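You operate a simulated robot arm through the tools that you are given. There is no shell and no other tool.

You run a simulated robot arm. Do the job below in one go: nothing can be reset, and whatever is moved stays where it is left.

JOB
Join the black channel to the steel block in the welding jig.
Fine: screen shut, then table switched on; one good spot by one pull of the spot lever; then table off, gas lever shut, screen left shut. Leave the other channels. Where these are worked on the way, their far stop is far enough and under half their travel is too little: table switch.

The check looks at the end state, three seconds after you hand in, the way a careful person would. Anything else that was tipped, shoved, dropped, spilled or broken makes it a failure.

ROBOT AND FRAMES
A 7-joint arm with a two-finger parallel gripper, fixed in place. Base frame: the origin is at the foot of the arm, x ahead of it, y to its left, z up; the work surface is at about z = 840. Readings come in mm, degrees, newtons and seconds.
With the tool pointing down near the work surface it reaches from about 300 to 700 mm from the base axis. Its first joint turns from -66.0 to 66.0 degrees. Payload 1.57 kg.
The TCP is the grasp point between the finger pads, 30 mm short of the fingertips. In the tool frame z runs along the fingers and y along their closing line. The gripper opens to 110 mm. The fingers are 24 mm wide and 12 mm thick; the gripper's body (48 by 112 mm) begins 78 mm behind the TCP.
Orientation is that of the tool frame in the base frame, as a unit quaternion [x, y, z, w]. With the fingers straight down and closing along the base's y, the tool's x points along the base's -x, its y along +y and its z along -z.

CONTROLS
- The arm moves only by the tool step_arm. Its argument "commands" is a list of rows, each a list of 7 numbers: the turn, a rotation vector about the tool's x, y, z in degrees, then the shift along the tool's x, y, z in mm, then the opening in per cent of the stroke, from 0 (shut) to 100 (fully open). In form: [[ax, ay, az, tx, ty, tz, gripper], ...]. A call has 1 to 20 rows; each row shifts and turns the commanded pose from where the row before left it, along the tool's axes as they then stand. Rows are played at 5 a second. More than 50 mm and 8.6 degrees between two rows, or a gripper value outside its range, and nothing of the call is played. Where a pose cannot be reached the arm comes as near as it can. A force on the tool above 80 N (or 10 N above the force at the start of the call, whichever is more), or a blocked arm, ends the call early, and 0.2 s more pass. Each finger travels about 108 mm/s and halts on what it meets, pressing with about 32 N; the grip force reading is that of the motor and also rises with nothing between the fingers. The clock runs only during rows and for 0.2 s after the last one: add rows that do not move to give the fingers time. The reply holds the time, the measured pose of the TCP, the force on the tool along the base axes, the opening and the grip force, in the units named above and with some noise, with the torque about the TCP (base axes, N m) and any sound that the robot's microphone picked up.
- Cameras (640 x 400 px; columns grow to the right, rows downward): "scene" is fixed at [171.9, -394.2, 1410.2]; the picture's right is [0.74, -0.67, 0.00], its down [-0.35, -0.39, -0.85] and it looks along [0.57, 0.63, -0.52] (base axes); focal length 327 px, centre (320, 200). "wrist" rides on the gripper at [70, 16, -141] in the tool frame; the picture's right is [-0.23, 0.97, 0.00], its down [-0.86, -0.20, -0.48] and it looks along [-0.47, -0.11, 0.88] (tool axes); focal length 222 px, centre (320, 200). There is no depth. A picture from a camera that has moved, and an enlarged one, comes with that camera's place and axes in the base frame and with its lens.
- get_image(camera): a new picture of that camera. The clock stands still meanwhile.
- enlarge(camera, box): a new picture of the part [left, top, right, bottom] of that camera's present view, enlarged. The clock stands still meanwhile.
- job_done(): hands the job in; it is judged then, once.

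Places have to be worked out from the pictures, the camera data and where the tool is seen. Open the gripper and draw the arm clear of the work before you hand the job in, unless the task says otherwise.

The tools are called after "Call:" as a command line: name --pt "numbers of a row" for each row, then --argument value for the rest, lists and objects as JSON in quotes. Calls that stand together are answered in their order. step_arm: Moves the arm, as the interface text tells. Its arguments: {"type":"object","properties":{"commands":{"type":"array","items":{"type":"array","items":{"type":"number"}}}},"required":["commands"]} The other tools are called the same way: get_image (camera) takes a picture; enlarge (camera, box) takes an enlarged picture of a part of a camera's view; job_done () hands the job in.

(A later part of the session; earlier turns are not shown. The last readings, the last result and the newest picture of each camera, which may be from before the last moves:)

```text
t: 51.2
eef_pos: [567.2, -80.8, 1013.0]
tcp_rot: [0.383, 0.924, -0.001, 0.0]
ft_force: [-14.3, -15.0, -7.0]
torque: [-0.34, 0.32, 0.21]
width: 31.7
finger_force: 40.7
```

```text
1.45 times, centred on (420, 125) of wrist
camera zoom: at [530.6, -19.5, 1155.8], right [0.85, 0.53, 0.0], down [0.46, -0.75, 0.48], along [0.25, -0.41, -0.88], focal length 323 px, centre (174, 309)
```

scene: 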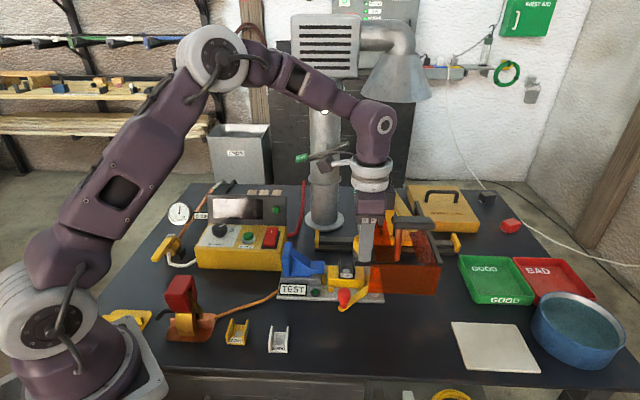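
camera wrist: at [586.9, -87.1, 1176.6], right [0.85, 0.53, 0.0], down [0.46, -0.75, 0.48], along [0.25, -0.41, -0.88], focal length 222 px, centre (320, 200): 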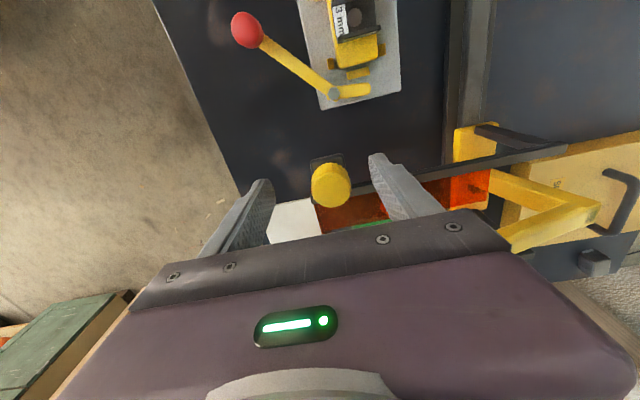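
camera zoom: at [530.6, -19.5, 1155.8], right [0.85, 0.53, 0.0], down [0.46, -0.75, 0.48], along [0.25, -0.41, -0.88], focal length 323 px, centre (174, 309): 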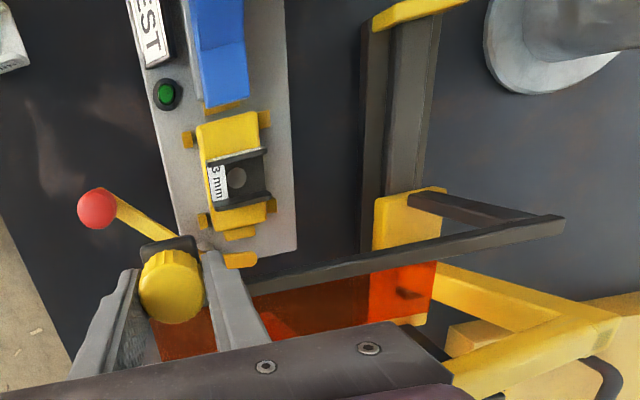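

The panel bottom is near z 892 and the lever arm's top near 880, so it should pass over. I relieve the side load and continue 30 mm, watching the force.

Call:
step_arm --pt "0 0 0 0 -1.2 0 10" --pt "0 0 0 6 0 0 10" --pt "0 0 0 6 0 0 10" --pt "0 0 0 6 0 0 10" --pt "0 0 0 6 0 0 10" --pt "0 0 0 6 0 0 10" --pt "0 0 0 0 0 0 10"

Call:
enlarge --camera "scene" --box '[300, 190, 480, 320]'

Call:
enlarge --camera "wrist" --box '[200, 20, 640, 230]'

```text
t: 52.8
eef_pos: [545.6, -59.4, 1013.9]
tcp_rot: [0.383, 0.924, 0.001, 0.001]
ft_force: [1.9, 1.8, -11.0]
torque: [0.31, -0.05, -0.48]
width: 32.1
finger_force: 40.1
```

```text
3.08 times, centred on (390, 255) of scene
camera zoom: at [172.1, -394.1, 1410.2], right [0.74, -0.67, 0.0], down [-0.35, -0.39, -0.85], along [0.57, 0.63, -0.52], focal length 1006 px, centre (105, 31)
```

zoom: 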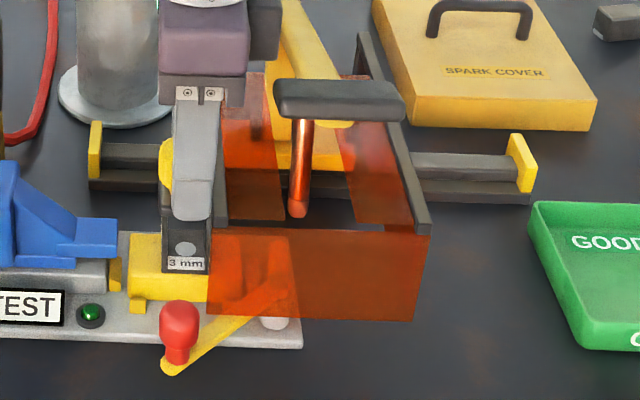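

```text
1.45 times, centred on (420, 125) of wrist
camera zoom: at [508.1, 1.7, 1155.9], right [0.85, 0.53, 0.0], down [0.46, -0.75, 0.48], along [0.25, -0.41, -0.88], focal length 323 px, centre (174, 309)
```

zoom: 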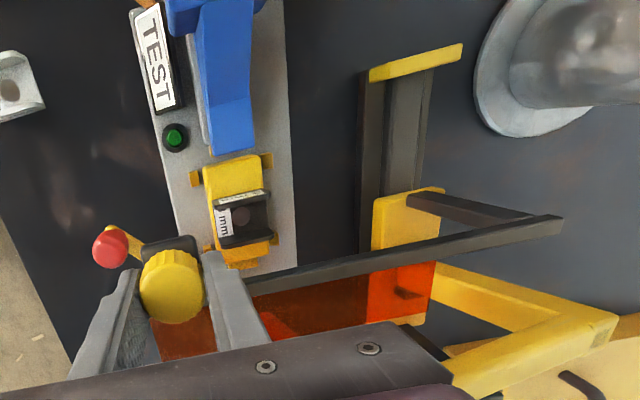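

Call:
step_arm --pt "0 0 0 6 0 0 10" --pt "0 0 0 6 0 0 10" --pt "0 0 0 6 0 0 10" --pt "0 0 0 6 0 0 10" --pt "0 0 0 6 0 0 10" --pt "0 0 0 6 0 0 10" --pt "0 0 0 0 0 0 10"

Call:
enlarge --camera "scene" --box '[300, 210, 420, 310]'

Call:
get_image --camera "wrist"

```text
t: 54.4
eef_pos: [520.7, -34.7, 1013.6]
tcp_rot: [0.383, 0.924, -0.001, 0.0]
ft_force: [8.3, 7.5, 2.4]
torque: [-0.48, -0.67, -0.22]
width: 31.7
finger_force: 40.8
```

```text
4.00 times, centred on (360, 260) of scene
camera zoom: at [172.0, -393.9, 1410.2], right [0.74, -0.67, 0.0], down [-0.35, -0.39, -0.85], along [0.57, 0.63, -0.52], focal length 1308 px, centre (160, -40)
```

zoom: 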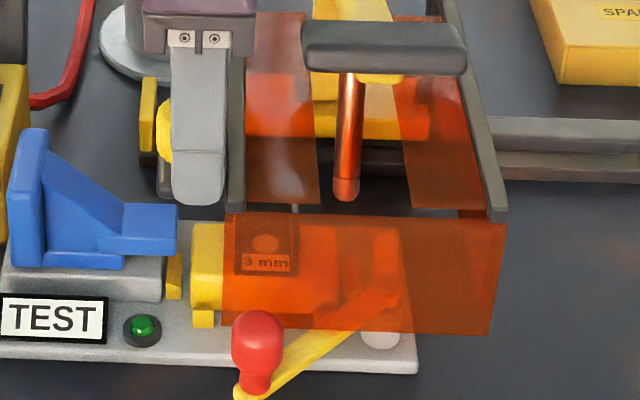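

```text
taken
camera wrist: at [482.5, 27.6, 1155.9], right [0.85, 0.53, 0.0], down [0.46, -0.75, 0.48], along [0.25, -0.41, -0.88], focal length 222 px, centre (320, 200)
```

wrist: 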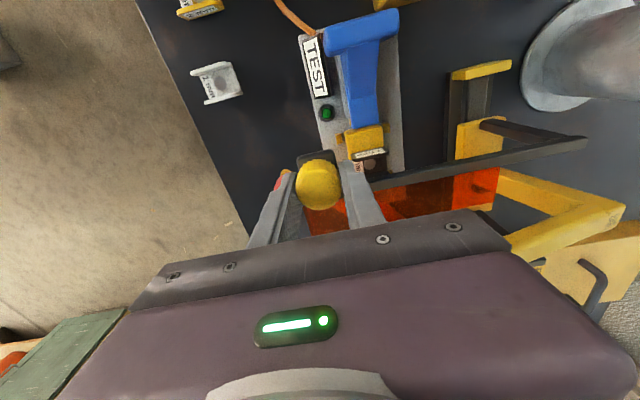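

The electrode tip is near z 919, wall tops near 903, so it clears. I slide on 30 mm, then in small steps to the stop.

Call:
step_arm --pt "0 0 0 5 0.4 0 10" --pt "0 0 0 5 0 0 10" --pt "0 0 0 5 0 0 10" --pt "0 0 0 5 0 0 10" --pt "0 0 0 5 0 0 10" --pt "0 0 0 5 0 0 10" --pt "0 0 0 0 0 0 10"

Call:
enlarge --camera "scene" --box '[300, 210, 420, 310]'

Call:
enlarge --camera "wrist" --box '[280, 40, 600, 230]'

```text
t: 56.0
eef_pos: [497.5, -11.5, 1014.6]
tcp_rot: [0.383, 0.924, 0.0, 0.0]
ft_force: [3.4, 3.4, 4.8]
torque: [0.07, -0.28, -0.04]
width: 31.8
finger_force: 40.4
```

```text
4.00 times, centred on (360, 260) of scene
camera zoom: at [171.9, -394.1, 1410.2], right [0.74, -0.67, 0.0], down [-0.35, -0.39, -0.85], along [0.57, 0.63, -0.52], focal length 1308 px, centre (160, -40)
```

zoom: 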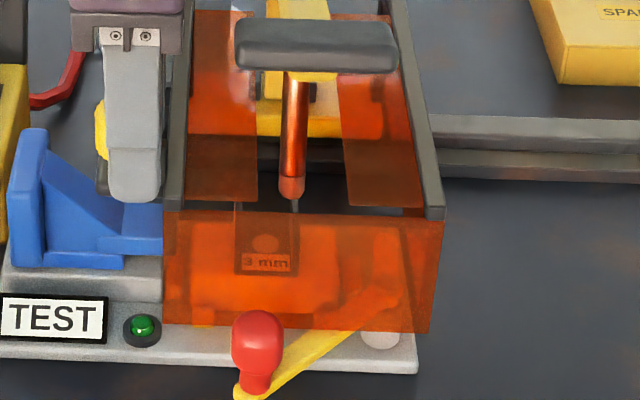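

```text
2.00 times, centred on (440, 135) of wrist
camera zoom: at [461.5, 48.9, 1155.9], right [0.85, 0.53, 0.0], down [0.46, -0.75, 0.48], along [0.25, -0.41, -0.88], focal length 444 px, centre (80, 330)
```

zoom: 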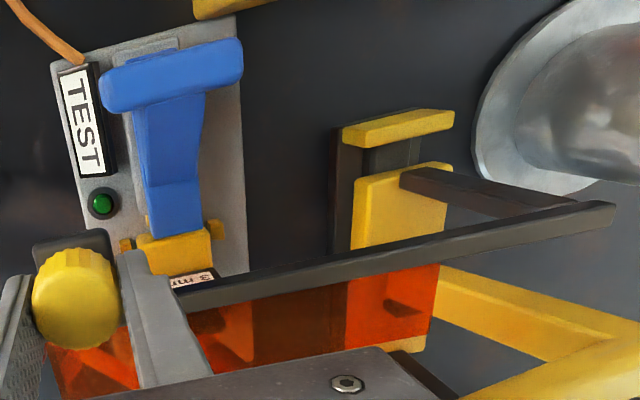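

About 12–15 mm of rail remain before the stop. I go on in small steps until it seats.

Call:
step_arm --pt "0 0 0 3 0 0 10" --pt "0 0 0 3 0 0 10" --pt "0 0 0 3 0 0 10" --pt "0 0 0 0 0 0 10"

Call:
step_arm --pt "0 0 0 2 0 0 10" --pt "0 0 0 0 0 0 10"

Call:
enlarge --camera "wrist" --box '[280, 40, 600, 230]'

Call:
enlarge --camera "scene" --box '[300, 210, 420, 310]'

```text
t: 57.0
eef_pos: [493.4, -5.8, 1014.0]
tcp_rot: [0.383, 0.924, -0.001, 0.0]
ft_force: [5.4, 5.7, -1.1]
torque: [-0.31, -0.73, -0.17]
width: 32.0
finger_force: 40.0
```

```text
t: 57.6
eef_pos: [491.7, -4.3, 1012.9]
tcp_rot: [0.384, 0.923, 0.0, 0.0]
ft_force: [4.6, 5.7, -2.3]
torque: [-0.29, -0.61, 0.0]
width: 32.1
finger_force: 40.7
```

```text
2.00 times, centred on (440, 135) of wrist
camera zoom: at [453.9, 56.5, 1155.9], right [0.85, 0.53, 0.0], down [0.46, -0.75, 0.48], along [0.25, -0.41, -0.88], focal length 444 px, centre (80, 330)
```

zoom: 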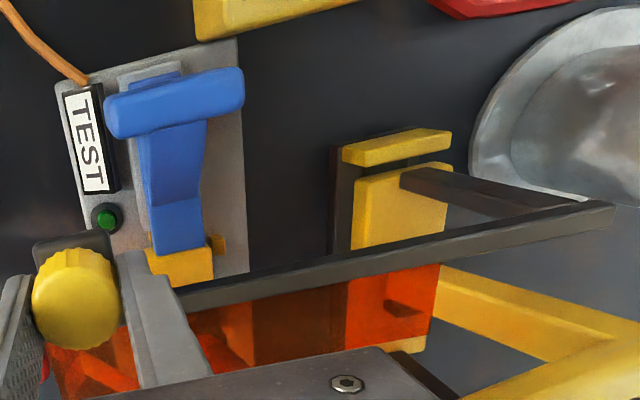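

```text
4.00 times, centred on (360, 260) of scene
camera zoom: at [172.0, -394.0, 1410.2], right [0.74, -0.67, 0.0], down [-0.35, -0.39, -0.85], along [0.57, 0.63, -0.52], focal length 1308 px, centre (160, -40)
```

zoom: 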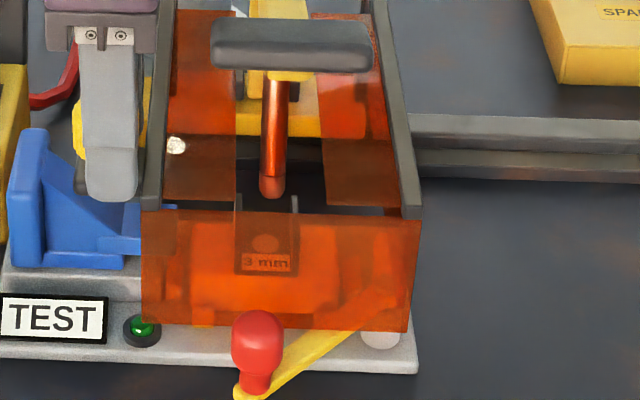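

Call:
step_arm --pt "0 0 0 1.5 0 0 10" --pt "0 0 0 1.5 0 0 10" --pt "0 0 0 0 0 0 10"

Call:
step_arm --pt "0 0 0 1.5 0 0 10" --pt "0 0 0 0 0 0 10"

Call:
step_arm --pt "0 0 0 1.5 0 0 10" --pt "0 0 0 0 0 0 10"

Call:
enlarge --camera "wrist" --box '[280, 40, 600, 230]'

Call:
enlarge --camera "scene" --box '[300, 210, 420, 310]'

```text
t: 58.4
eef_pos: [488.9, -3.4, 1014.2]
tcp_rot: [0.383, 0.924, -0.001, 0.0]
ft_force: [6.8, -2.8, -7.7]
torque: [0.5, 0.41, 0.25]
width: 31.8
finger_force: 40.4
```

```text
t: 59.0
eef_pos: [489.5, -3.2, 1013.6]
tcp_rot: [0.383, 0.924, 0.0, 0.002]
ft_force: [13.1, -11.0, -11.3]
torque: [-0.17, -0.1, 0.03]
width: 32.0
finger_force: 40.9
```

```text
t: 59.6
eef_pos: [489.4, -3.3, 1014.6]
tcp_rot: [0.383, 0.924, 0.0, 0.003]
ft_force: [23.1, -23.8, -6.2]
torque: [-0.69, -0.2, 0.1]
width: 31.8
finger_force: 40.7
```

```text
2.00 times, centred on (440, 135) of wrist
camera zoom: at [451.3, 58.8, 1155.6], right [0.85, 0.53, 0.0], down [0.46, -0.75, 0.48], along [0.26, -0.41, -0.88], focal length 444 px, centre (80, 330)
```

zoom: 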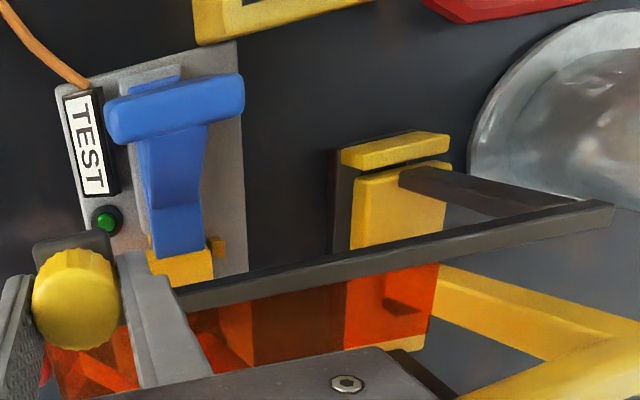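

```text
4.00 times, centred on (360, 260) of scene
camera zoom: at [172.6, -394.9, 1409.9], right [0.74, -0.67, 0.0], down [-0.35, -0.38, -0.85], along [0.57, 0.63, -0.52], focal length 1308 px, centre (160, -40)
```

zoom: 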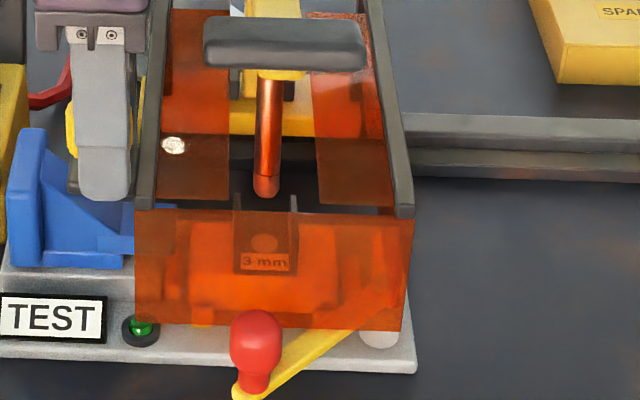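

The carriage is against its stop (33 N) and the electrode now sits right over the disc. I relieve the push, open the fingers and rise.

Call:
step_arm --pt "0 0 0 -2.2 0 0 10" --pt "0 0 0 0 0 0 10" --pt "0 0 0 0 0 0 50" --pt "0 0 0 0 0 0 73" --pt "0 0 0 0 0 0 73"

Call:
step_arm --pt "0 0 0 0 0 -20 73" --pt "0 0 0 0 0 -40 73" --pt "0 0 0 0 0 -40 73" --pt "0 0 0 0 0 -10 73" --pt "0 0 0 0 0 0 73"

Call:
get_image --camera "scene"

Call:
get_image --camera "wrist"

Call:
enlarge --camera "scene" --box '[300, 210, 420, 310]'

```text
t: 60.8
eef_pos: [489.7, -2.1, 1013.5]
tcp_rot: [0.383, 0.924, 0.0, 0.0]
ft_force: [0.1, 0.0, 0.6]
torque: [-0.01, -0.01, -0.01]
width: 80.1
finger_force: 0.1
```

```text
t: 62.0
eef_pos: [489.1, -1.6, 1121.9]
tcp_rot: [0.383, 0.924, 0.001, -0.001]
ft_force: [-0.1, -0.1, -0.6]
torque: [-0.01, 0.0, 0.0]
width: 80.5
finger_force: 0.0
```

```text
taken
```

scene: 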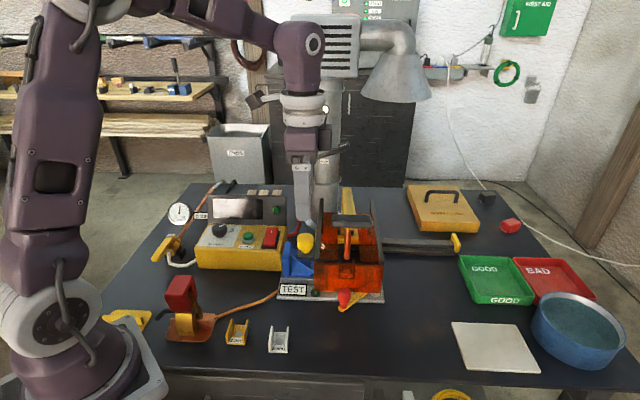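

```text
taken
camera wrist: at [451.2, 59.3, 1265.0], right [0.85, 0.53, 0.0], down [0.46, -0.75, 0.48], along [0.25, -0.41, -0.88], focal length 222 px, centre (320, 200)
```

wrist: 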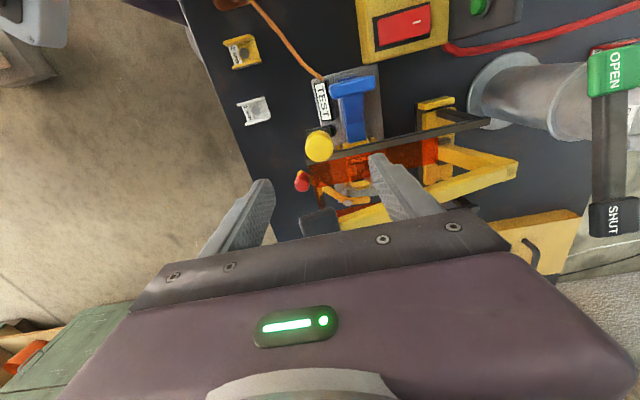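

```text
4.00 times, centred on (360, 260) of scene
camera zoom: at [171.8, -394.2, 1410.2], right [0.74, -0.67, 0.0], down [-0.35, -0.39, -0.85], along [0.57, 0.63, -0.52], focal length 1308 px, centre (160, -40)
```

zoom: 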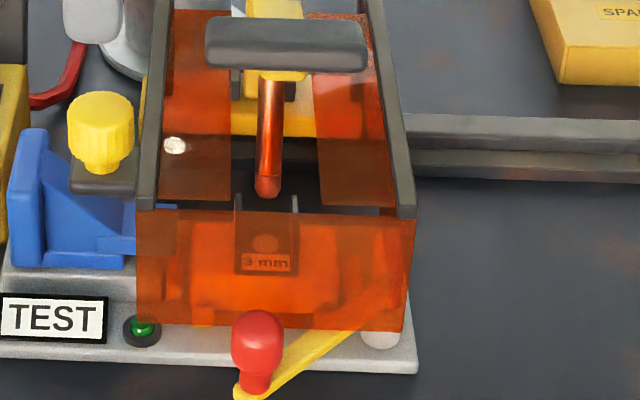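

The screen stays shut over the jig and all is undisturbed. Now I go over the red rocker on the control box to see its state.

Call:
step_arm --pt "0 0 0 12.5 27 0 60" --pt "0 0 0 12.5 27 0 60" --pt "0 0 0 12.5 27 0 40" --pt "0 0 0 12.5 27 0 20" --pt "0 0 0 0 0 20 0" --pt "0 0 0 0 0 30 0" --pt "0 0 0 0 0 0 0"

Call:
get_image --camera "wrist"

Call:
enlarge --camera "wrist" --box '[240, 20, 440, 150]'

Call:
enlarge --camera "scene" --box '[190, 180, 310, 280]'

```text
t: 63.6
eef_pos: [530.1, 110.1, 1074.9]
tcp_rot: [0.382, 0.924, -0.001, -0.001]
ft_force: [-0.6, -1.3, 0.4]
torque: [0.03, 0.01, 0.0]
width: 0.0
finger_force: 21.5
```

```text
taken
camera wrist: at [493.0, 171.2, 1216.6], right [0.85, 0.53, 0.0], down [0.46, -0.75, 0.48], along [0.25, -0.41, -0.88], focal length 222 px, centre (320, 200)
```

wrist: 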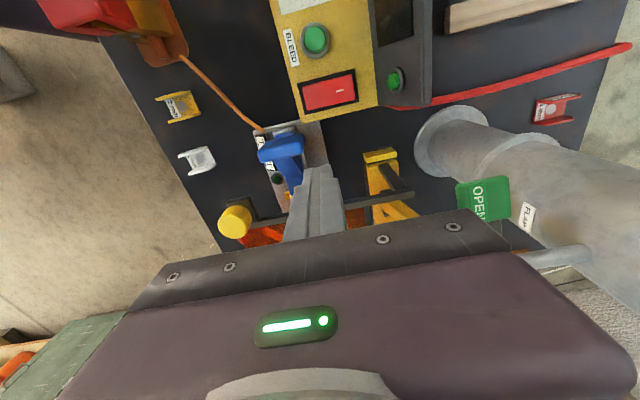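

```text
3.08 times, centred on (340, 85) of wrist
camera zoom: at [493.0, 171.2, 1216.6], right [0.85, 0.53, 0.0], down [0.46, -0.75, 0.48], along [0.25, -0.41, -0.88], focal length 684 px, centre (258, 554)
```

zoom: 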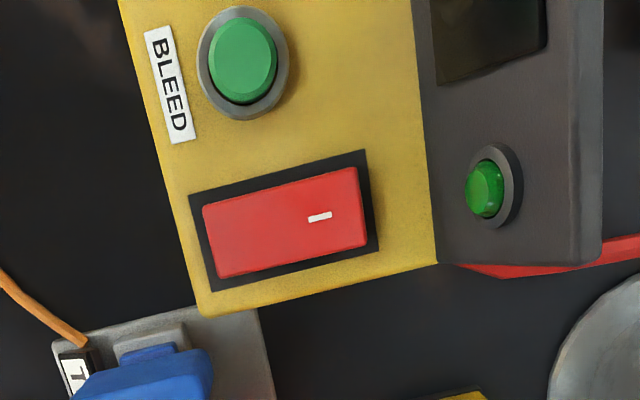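

```text
4.00 times, centred on (250, 230) of scene
camera zoom: at [171.9, -394.2, 1410.2], right [0.74, -0.67, 0.0], down [-0.35, -0.39, -0.85], along [0.57, 0.63, -0.52], focal length 1308 px, centre (600, 80)
```

zoom: 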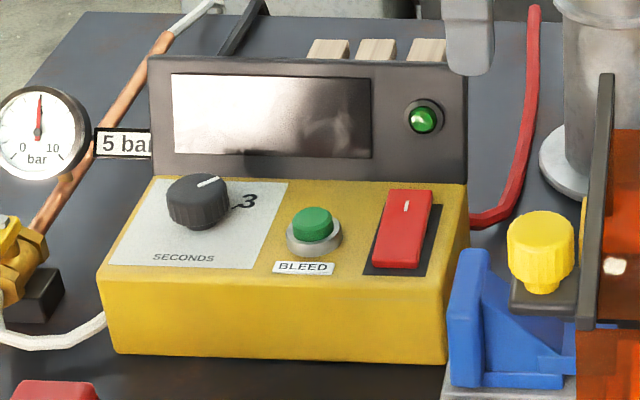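

A red channel also stands behind the stack; I leave it. I zoom in on the rocker to judge which end is down.

Call:
enlarge --camera "wrist" --box '[290, 60, 370, 120]'

Call:
enlarge --camera "scene" --box '[250, 215, 300, 255]'

Call:
enlarge --camera "scene" --box '[260, 195, 300, 225]'

```text
6.67 times, centred on (330, 90) of wrist
camera zoom: at [493.0, 171.2, 1216.6], right [0.85, 0.53, 0.0], down [0.46, -0.75, 0.48], along [0.25, -0.41, -0.88], focal length 1481 px, centre (253, 933)
```

zoom: 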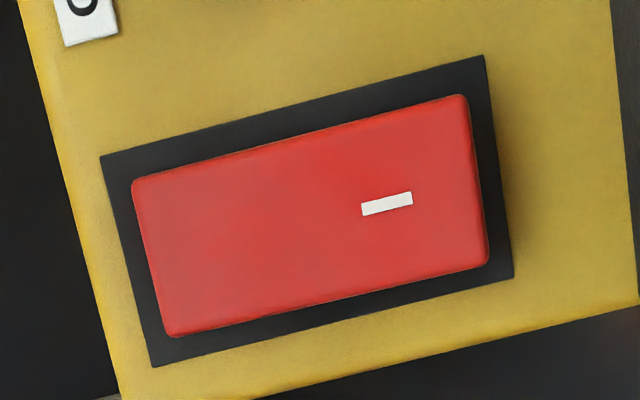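

```text
10.00 times, centred on (275, 235) of scene
camera zoom: at [171.9, -394.2, 1410.2], right [0.74, -0.67, 0.0], down [-0.35, -0.39, -0.85], along [0.57, 0.63, -0.52], focal length 3270 px, centre (770, -150)
```

zoom: 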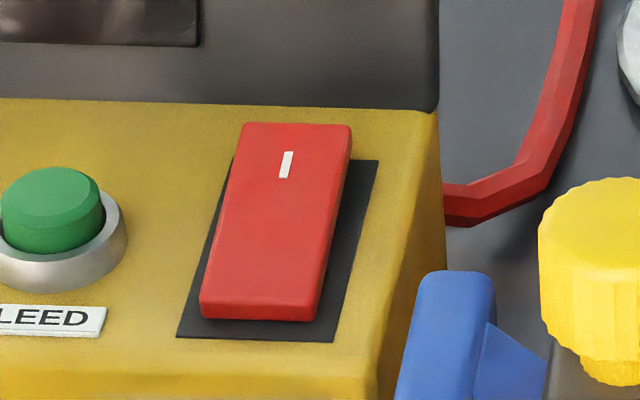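

```text
13.33 times, centred on (280, 210) of scene
camera zoom: at [171.9, -394.2, 1410.2], right [0.74, -0.67, 0.0], down [-0.35, -0.39, -0.85], along [0.57, 0.63, -0.52], focal length 4361 px, centre (853, 67)
```

zoom: 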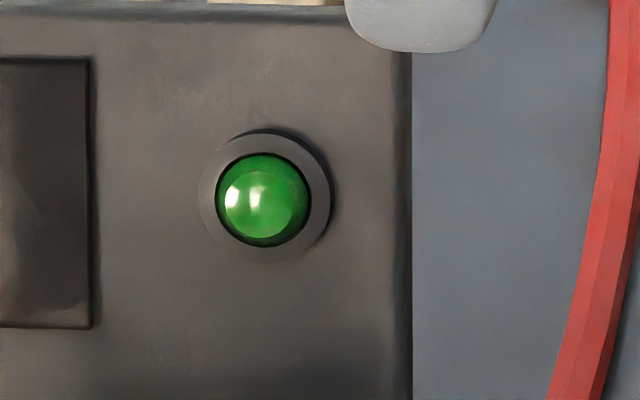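

The "I" end (far end, about z 920) stands up and the near end is pressed, so the switch is off. I turn the hand so its body stays clear of the display and go above the I end with closed fingers.

Call:
step_arm --pt "0 0 7.5 0 0 0 0" --pt "0 0 7.5 0 0 0 0" --pt "0 0 7.5 0 0 0 0" --pt "0 0 7.5 0 0 0 0" --pt "0 0 7.5 0 0 0 0" --pt "0 0 7.5 0 0 0 0" --pt "0 0 7.5 0 0 0 0" --pt "0 0 7.5 0 0 0 0" --pt "0 0 7.5 0 0 0 0" --pt "0 0 7.5 0 0 0 0" --pt "0 0 7.5 0 0 0 0" --pt "0 0 7.5 0 0 0 0" --pt "0 0 0 21.2 -26.3 0 0" --pt "0 0 0 21.2 -26.2 0 0" --pt "0 0 0 0 0 30 0" --pt "0 0 0 0 0 30 0" --pt "0 0 0 0 0 30 0" --pt "0 0 0 0 0 0 0" --pt "0 0 0 0 0 0 0"

Call:
get_image --camera "wrist"

Call:
enlarge --camera "scene" --box '[190, 180, 310, 280]'

Call:
enlarge --camera "wrist" --box '[240, 110, 400, 230]'

```text
t: 67.6
eef_pos: [522.1, 178.2, 982.8]
tcp_rot: [0.924, 0.383, 0.0, 0.0]
ft_force: [0.5, 0.2, 0.9]
torque: [0.02, 0.0, 0.06]
width: 0.1
finger_force: 21.3
```

```text
taken
camera wrist: at [582.7, 216.9, 1125.6], right [0.53, -0.85, 0.0], down [-0.75, -0.46, 0.48], along [-0.41, -0.25, -0.88], focal length 222 px, centre (320, 200)
```

wrist: 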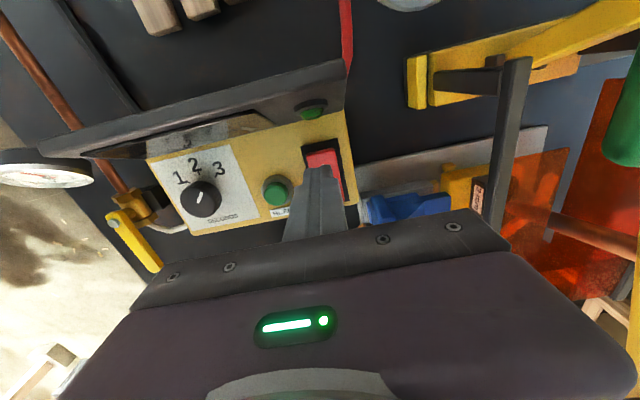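

```text
4.00 times, centred on (250, 230) of scene
camera zoom: at [171.9, -394.2, 1410.2], right [0.74, -0.67, 0.0], down [-0.35, -0.39, -0.85], along [0.57, 0.63, -0.52], focal length 1308 px, centre (600, 80)
```

zoom: 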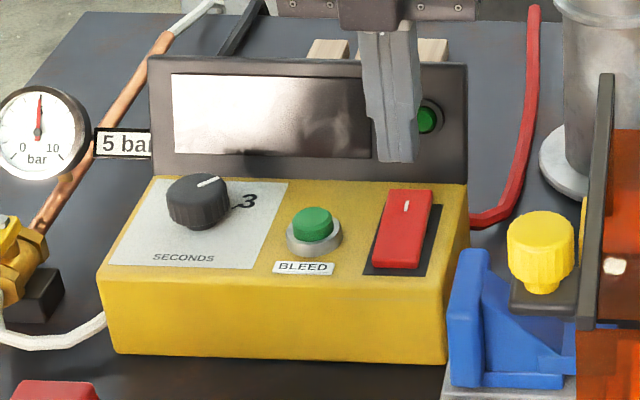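

```text
3.33 times, centred on (320, 170) of wrist
camera zoom: at [582.7, 216.9, 1125.6], right [0.53, -0.85, 0.0], down [-0.75, -0.46, 0.48], along [-0.41, -0.25, -0.88], focal length 740 px, centre (320, 300)
```

zoom: 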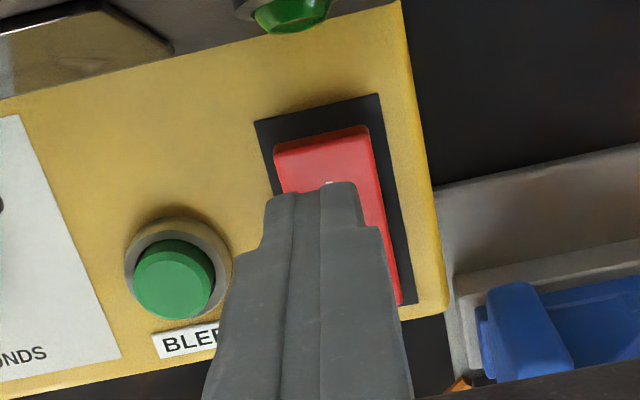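

The tip is above the rocker. I also check the dial pointer from this side.

Call:
enlarge --camera "wrist" --box '[150, 130, 270, 230]'

Call:
enlarge --camera "scene" --box '[200, 215, 260, 255]'

```text
4.00 times, centred on (210, 180) of wrist
camera zoom: at [582.7, 216.9, 1125.6], right [0.53, -0.85, 0.0], down [-0.75, -0.46, 0.48], along [-0.41, -0.25, -0.88], focal length 888 px, centre (760, 280)
```

zoom: 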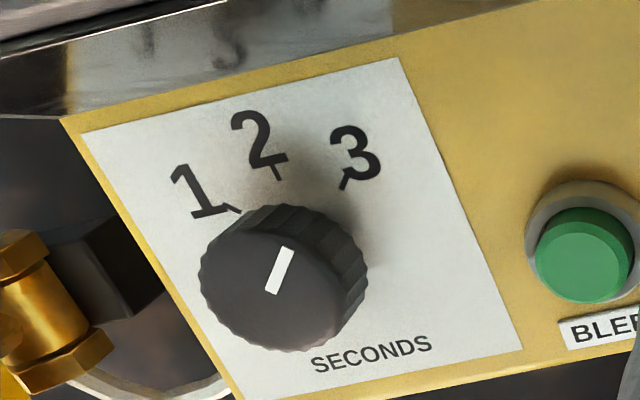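

```text
10.00 times, centred on (230, 235) of scene
camera zoom: at [171.9, -394.2, 1410.2], right [0.74, -0.67, 0.0], down [-0.35, -0.39, -0.85], along [0.57, 0.63, -0.52], focal length 3270 px, centre (1220, -150)
```

zoom: 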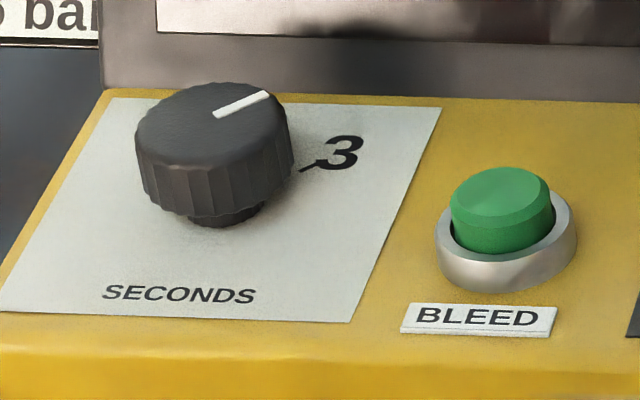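

The pointer lines up with the 3 tick. I lower onto the rocker's I end in small steps.

Call:
step_arm --pt "0 0 0 0 2 10 0" --pt "0 0 0 0 0 10 0" --pt "0 0 0 0 0 5 0" --pt "0 0 0 0 0 0 0"

Call:
step_arm --pt "0 0 0 0 0 4 0" --pt "0 0 0 0 0 0 0"

Call:
enlarge --camera "scene" --box '[230, 190, 310, 260]'

```text
t: 68.6
eef_pos: [523.3, 176.0, 958.1]
tcp_rot: [0.924, 0.383, 0.001, 0.0]
ft_force: [-0.8, -0.6, 0.6]
torque: [0.0, 0.0, -0.04]
width: 0.2
finger_force: 21.1
```

```text
t: 69.2
eef_pos: [523.7, 176.7, 955.0]
tcp_rot: [0.924, 0.383, 0.0, 0.001]
ft_force: [0.7, -0.8, 0.2]
torque: [-0.02, -0.01, 0.02]
width: 0.0
finger_force: 21.6
```

```text
5.71 times, centred on (270, 225) of scene
camera zoom: at [171.9, -394.2, 1410.2], right [0.74, -0.67, 0.0], down [-0.35, -0.39, -0.85], along [0.57, 0.63, -0.52], focal length 1869 px, centre (606, 57)
```

zoom: 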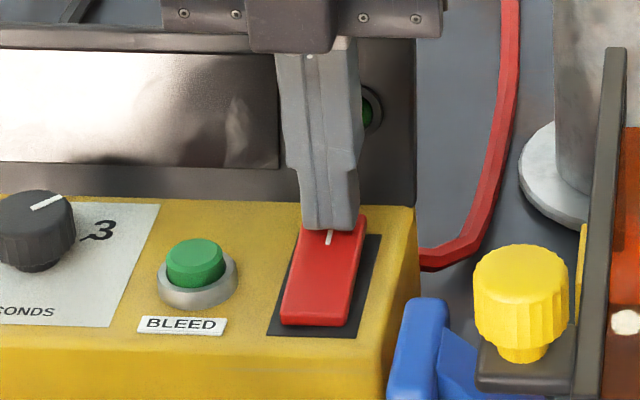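

Call:
step_arm --pt "0 0 0 0 0 3 0" --pt "0 0 0 0 0 3 0" --pt "0 0 0 0 0 0 0"

Call:
step_arm --pt "0 0 0 0 0 3 0" --pt "0 0 0 0 0 3 0" --pt "0 0 0 0 0 0 0"

Call:
enlarge --camera "scene" --box '[230, 190, 310, 260]'

```text
t: 70.0
eef_pos: [523.0, 175.6, 948.7]
tcp_rot: [0.924, 0.384, 0.0, 0.0]
ft_force: [1.6, 0.2, 0.4]
torque: [-0.02, -0.03, -0.01]
width: 0.1
finger_force: 21.3
```

```text
t: 70.7
eef_pos: [523.1, 176.6, 948.9]
tcp_rot: [0.924, 0.383, 0.003, -0.001]
ft_force: [-4.2, -0.5, 12.8]
torque: [-0.12, 0.22, -0.1]
width: 0.3
finger_force: 21.1
stopped in row 3: the force on the tool passed its limit at 84 N (the readings are from after the stop); the commanded pose is now the measured one
```

```text
5.71 times, centred on (270, 225) of scene
camera zoom: at [171.6, -394.2, 1410.2], right [0.74, -0.67, 0.0], down [-0.35, -0.39, -0.85], along [0.57, 0.63, -0.52], focal length 1869 px, centre (606, 57)
```

zoom: 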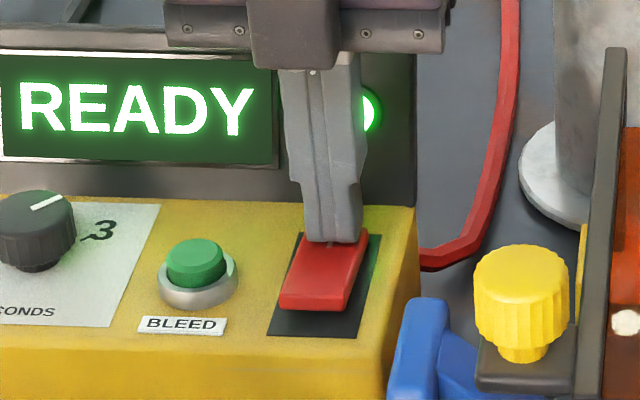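

The display reads READY and the lamp is lit: table on. I lift off the rocker and look at the spot lever handle.

Call:
step_arm --pt "0 0 0 0 0 -10 0" --pt "0 0 0 0 0 -40 0" --pt "0 0 0 0 0 -45 0" --pt "0 0 0 0 0 -45 0" --pt "0 0 0 0 0 -30 0" --pt "0 0 0 -30 30 0 0" --pt "0 0 0 -30 35 0 0" --pt "0 0 0 -30 35 0 0" --pt "0 0 0 0 0 0 0" --pt "0 0 0 0 0 0 0"

Call:
get_image --camera "wrist"

Call:
get_image --camera "scene"

Call:
enlarge --camera "scene" --box '[190, 180, 390, 320]'

```text
t: 72.9
eef_pos: [531.0, 39.8, 1116.6]
tcp_rot: [0.924, 0.383, 0.003, -0.001]
ft_force: [1.1, -0.6, 0.3]
torque: [0.02, 0.0, -0.01]
width: 0.0
finger_force: 21.3
```

```text
taken
camera wrist: at [590.8, 77.4, 1259.1], right [0.53, -0.85, 0.0], down [-0.75, -0.47, 0.47], along [-0.4, -0.25, -0.88], focal length 222 px, centre (320, 200)
```

wrist: 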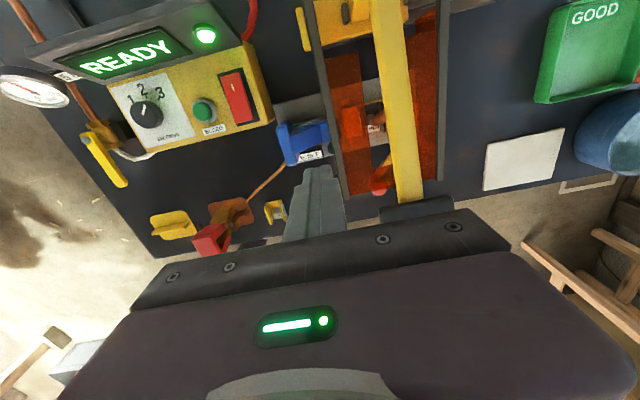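

```text
taken
```

scene: 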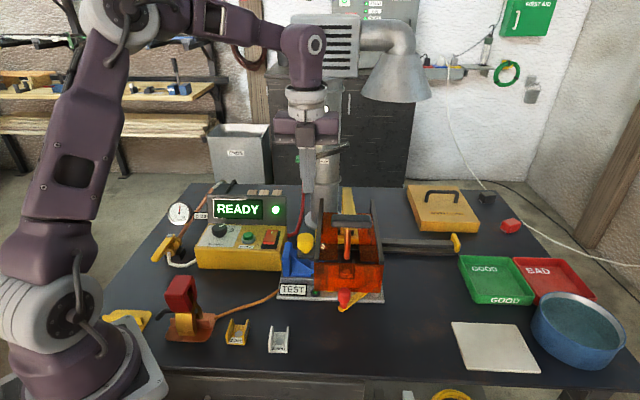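

```text
2.86 times, centred on (290, 250) of scene
camera zoom: at [171.8, -394.2, 1410.2], right [0.74, -0.67, 0.0], down [-0.35, -0.39, -0.85], along [0.57, 0.63, -0.52], focal length 934 px, centre (406, 57)
```

zoom: 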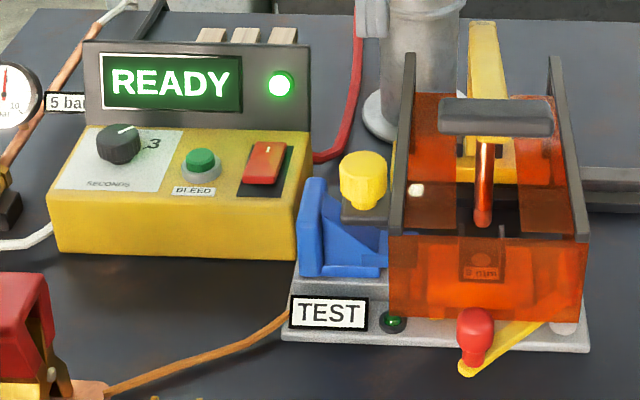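

Display READY, everything in place. The spot handle is at about (545.5,-68.7,1064); I move the closed fingertips above its middle.

Call:
step_arm --pt "0 0 0 0 0 -25 0" --pt "0 0 0 -23 29 0 0" --pt "0 0 0 -23 29 0 0" --pt "0 0 0 -22.6 29 0 0" --pt "0 0 0 0 0 0 0" --pt "0 0 0 0 0 0 0"

Call:
get_image --camera "wrist"

Call:
enlarge --camera "wrist" --box '[200, 100, 440, 230]'

Call:
enlarge --camera "scene" --box '[270, 160, 410, 310]'

```text
t: 74.3
eef_pos: [541.5, -69.9, 1141.0]
tcp_rot: [0.924, 0.383, 0.003, 0.0]
ft_force: [-0.3, -0.6, -0.4]
torque: [-0.01, -0.01, -0.01]
width: 0.0
finger_force: 21.6
```

```text
taken
camera wrist: at [603.0, -32.0, 1284.0], right [0.53, -0.85, 0.0], down [-0.75, -0.47, 0.47], along [-0.4, -0.25, -0.88], focal length 222 px, centre (320, 200)
```

wrist: 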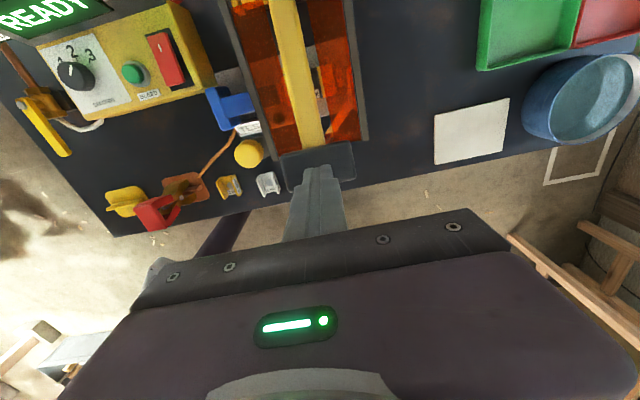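

```text
2.67 times, centred on (320, 165) of wrist
camera zoom: at [603.0, -32.0, 1284.0], right [0.53, -0.85, 0.0], down [-0.75, -0.47, 0.47], along [-0.4, -0.25, -0.88], focal length 592 px, centre (320, 293)
```

zoom: 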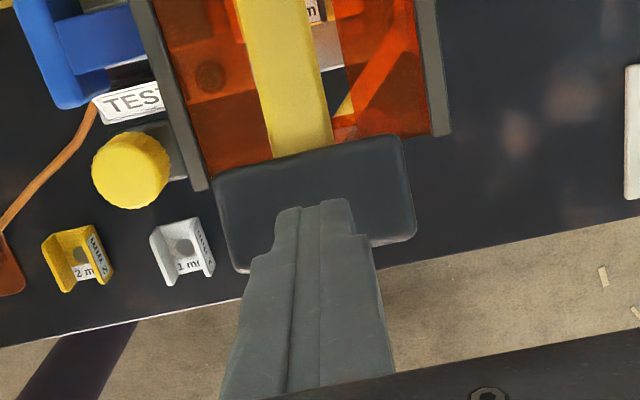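

```text
2.67 times, centred on (340, 235) of scene
camera zoom: at [171.8, -394.2, 1410.2], right [0.74, -0.67, 0.0], down [-0.35, -0.39, -0.85], along [0.57, 0.63, -0.52], focal length 872 px, centre (267, 107)
```

zoom: 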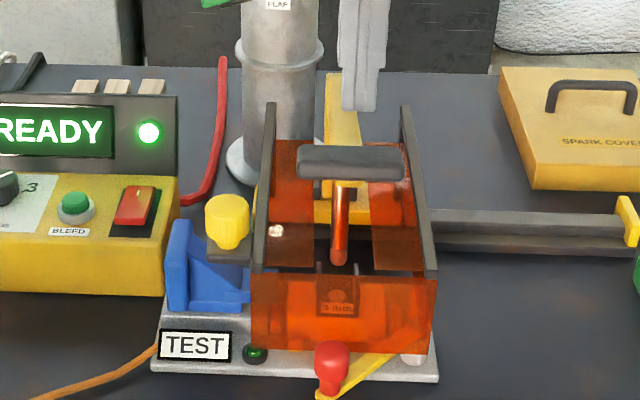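

Handle top is centred about 6 mm nearer me. I correct and lower toward contact.

Call:
step_arm --pt "0 0 0 -6 -3 0 0" --pt "0 0 0 0 0 15 0" --pt "0 0 0 0 0 13 0" --pt "0 0 0 0 0 0 0"

Call:
enlarge --camera "wrist" --box '[200, 100, 440, 230]'

Call:
enlarge --camera "scene" --box '[270, 160, 410, 310]'

```text
t: 75.3
eef_pos: [537.6, -71.1, 1113.7]
tcp_rot: [0.924, 0.383, 0.003, -0.001]
ft_force: [1.0, -0.2, -0.7]
torque: [0.0, -0.05, -0.02]
width: 0.0
finger_force: 21.6
```

```text
2.67 times, centred on (320, 165) of wrist
camera zoom: at [598.2, -33.6, 1255.4], right [0.53, -0.85, 0.0], down [-0.75, -0.47, 0.47], along [-0.4, -0.25, -0.88], focal length 592 px, centre (320, 293)
```

zoom: 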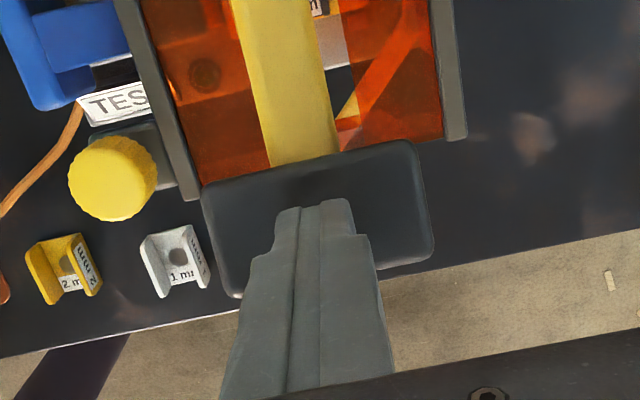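

```text
2.67 times, centred on (340, 235) of scene
camera zoom: at [171.9, -394.2, 1410.2], right [0.74, -0.67, 0.0], down [-0.35, -0.39, -0.85], along [0.57, 0.63, -0.52], focal length 872 px, centre (267, 107)
```

zoom: 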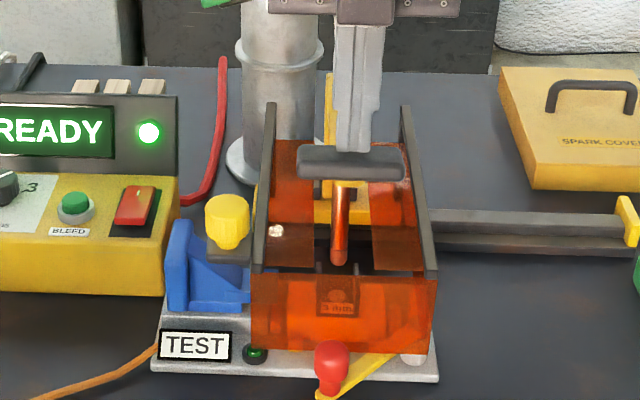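

Call:
step_arm --pt "0 0 0 -1.5 0 5 0" --pt "0 0 0 0 0 4 0" --pt "0 0 0 0 0 0 0"

Call:
step_arm --pt "0 0 0 0 0 3 0" --pt "0 0 0 0 0 0 0"

```text
t: 76.1
eef_pos: [535.9, -71.8, 1103.9]
tcp_rot: [0.924, 0.382, 0.004, 0.0]
ft_force: [0.8, -0.9, 2.8]
torque: [-0.02, 0.01, 0.0]
width: 0.0
finger_force: 21.1
```

```text
t: 76.7
eef_pos: [535.5, -72.9, 1101.6]
tcp_rot: [0.924, 0.383, 0.002, -0.001]
ft_force: [-0.1, 0.7, 2.5]
torque: [-0.03, 0.05, 0.01]
width: 0.1
finger_force: 21.2
```

The lever moves with light force (about 3 N). I start the single pull, lowering steadily 35 mm.

Call:
step_arm --pt "0 0 0 0 0 6 0" --pt "0 0 0 0 0 6 0" --pt "0 0 0 0 0 6 0" --pt "0 0 0 0 0 6 0" --pt "0 0 0 0 0 6 0" --pt "0 0 0 0 0 5 0"

Call:
enlarge --camera "scene" --box '[270, 180, 410, 310]'

```text
t: 78.1
eef_pos: [538.1, -71.8, 1065.2]
tcp_rot: [0.924, 0.382, 0.004, -0.001]
ft_force: [-1.4, -1.8, 3.3]
torque: [-0.07, 0.05, 0.03]
width: 0.1
finger_force: 21.5
```

```text
3.08 times, centred on (340, 245) of scene
camera zoom: at [171.8, -394.2, 1410.2], right [0.74, -0.67, 0.0], down [-0.35, -0.39, -0.85], along [0.57, 0.63, -0.52], focal length 1006 px, centre (258, 62)
```

zoom: 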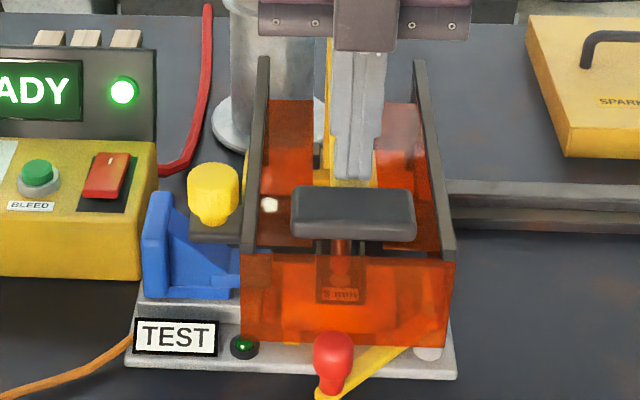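

The electrode is coming down inside the channel. I continue to contact in smaller steps.

Call:
step_arm --pt "0 0 0 0 0 4 0" --pt "0 0 0 0 0 4 0" --pt "0 0 0 0 0 3 0"

Call:
enlarge --camera "scene" --box '[190, 180, 390, 310]'

```text
t: 78.9
eef_pos: [538.1, -71.4, 1055.4]
tcp_rot: [0.924, 0.382, 0.003, -0.001]
ft_force: [1.6, 3.8, 1.7]
torque: [0.01, -0.08, 0.02]
width: 0.1
finger_force: 21.6
```

```text
3.08 times, centred on (290, 245) of scene
camera zoom: at [171.9, -394.1, 1410.2], right [0.74, -0.67, 0.0], down [-0.35, -0.39, -0.85], along [0.57, 0.63, -0.52], focal length 1006 px, centre (412, 62)
```

zoom: 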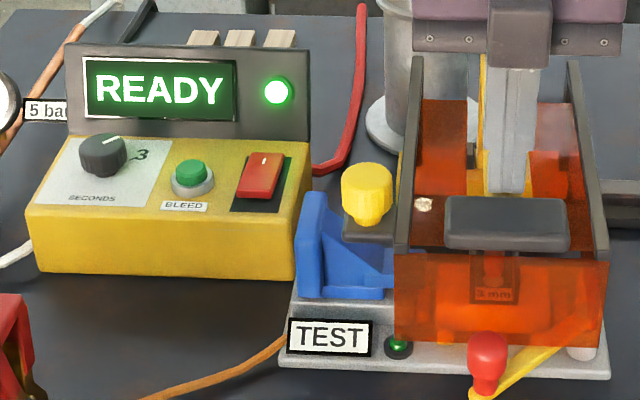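

Call:
enlarge --camera "wrist" --box '[200, 100, 440, 230]'

Call:
enlarge --camera "scene" --box '[310, 210, 390, 280]'

```text
2.67 times, centred on (320, 165) of wrist
camera zoom: at [597.2, -33.5, 1198.2], right [0.53, -0.85, 0.0], down [-0.75, -0.47, 0.47], along [-0.4, -0.25, -0.88], focal length 592 px, centre (320, 293)
```

zoom: 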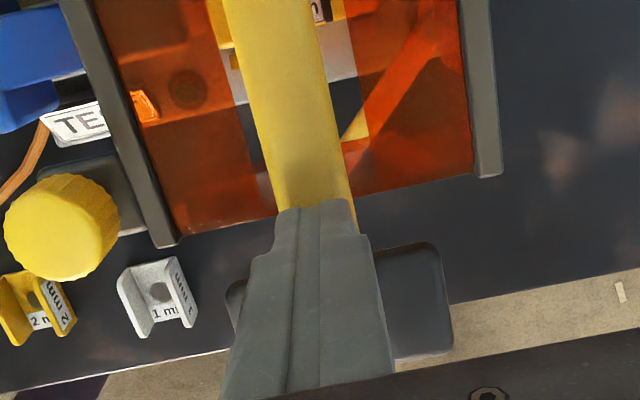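

```text
5.71 times, centred on (350, 245) of scene
camera zoom: at [171.9, -394.1, 1410.2], right [0.74, -0.67, 0.0], down [-0.35, -0.39, -0.85], along [0.57, 0.63, -0.52], focal length 1869 px, centre (149, -57)
```

zoom: 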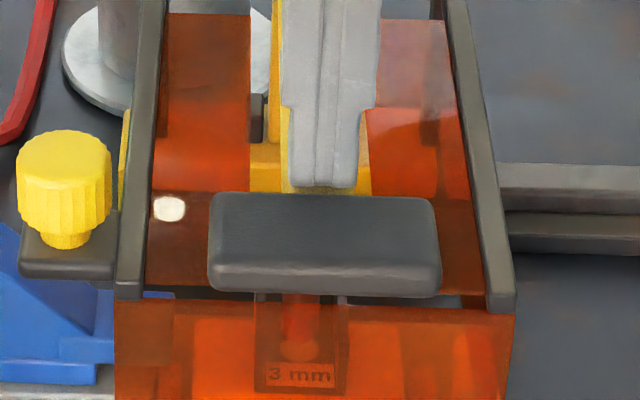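

The handle swings outward as it drops, so the tips now press on the lever arm just behind it, which still works. I continue down in small steps until the electrode seats.

Call:
step_arm --pt "0 0 0 0 0 3 0" --pt "0 0 0 0 0 3 0"

Call:
enlarge --camera "scene" --box '[190, 180, 390, 310]'

```text
t: 79.5
eef_pos: [536.6, -72.5, 1048.3]
tcp_rot: [0.924, 0.383, 0.002, 0.0]
ft_force: [-2.5, -1.6, 3.5]
torque: [-0.05, 0.1, -0.01]
width: 0.3
finger_force: 20.9
```

```text
3.08 times, centred on (290, 245) of scene
camera zoom: at [171.7, -394.2, 1410.2], right [0.74, -0.67, 0.0], down [-0.35, -0.39, -0.85], along [0.57, 0.63, -0.52], focal length 1006 px, centre (412, 62)
```

zoom: 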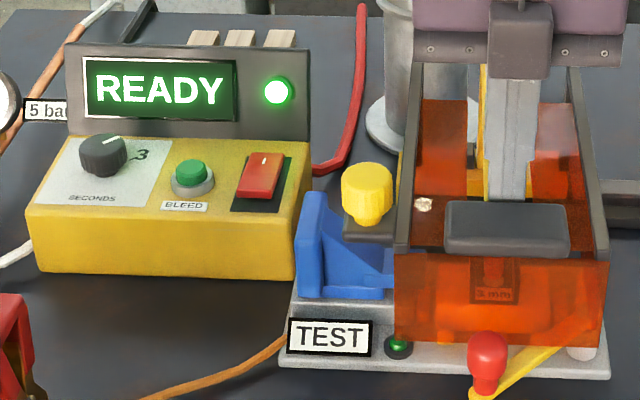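

Call:
enlarge --camera "scene" --box '[310, 210, 390, 280]'

Call:
enlarge --camera "wrist" --box '[240, 130, 400, 230]'

```text
5.71 times, centred on (350, 245) of scene
camera zoom: at [171.7, -394.2, 1410.2], right [0.74, -0.67, 0.0], down [-0.35, -0.39, -0.85], along [0.57, 0.63, -0.52], focal length 1869 px, centre (149, -57)
```

zoom: 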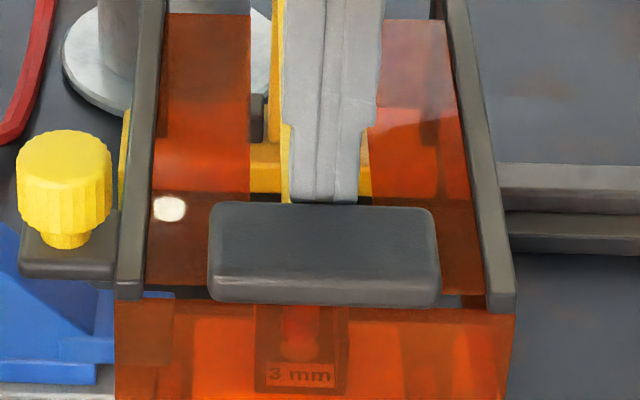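

```text
4.00 times, centred on (320, 180) of wrist
camera zoom: at [596.9, -34.8, 1192.2], right [0.53, -0.85, 0.0], down [-0.75, -0.46, 0.47], along [-0.4, -0.25, -0.88], focal length 888 px, centre (320, 280)
```

zoom: 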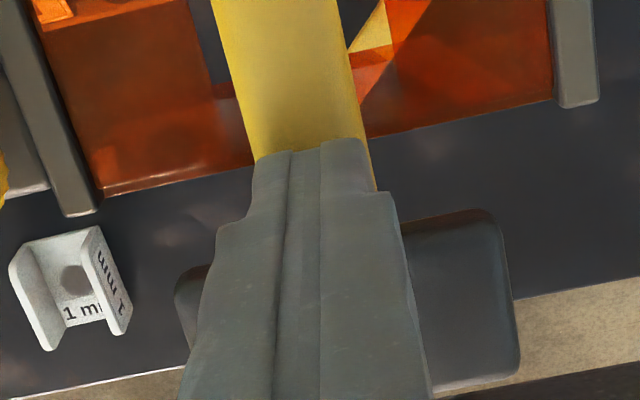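

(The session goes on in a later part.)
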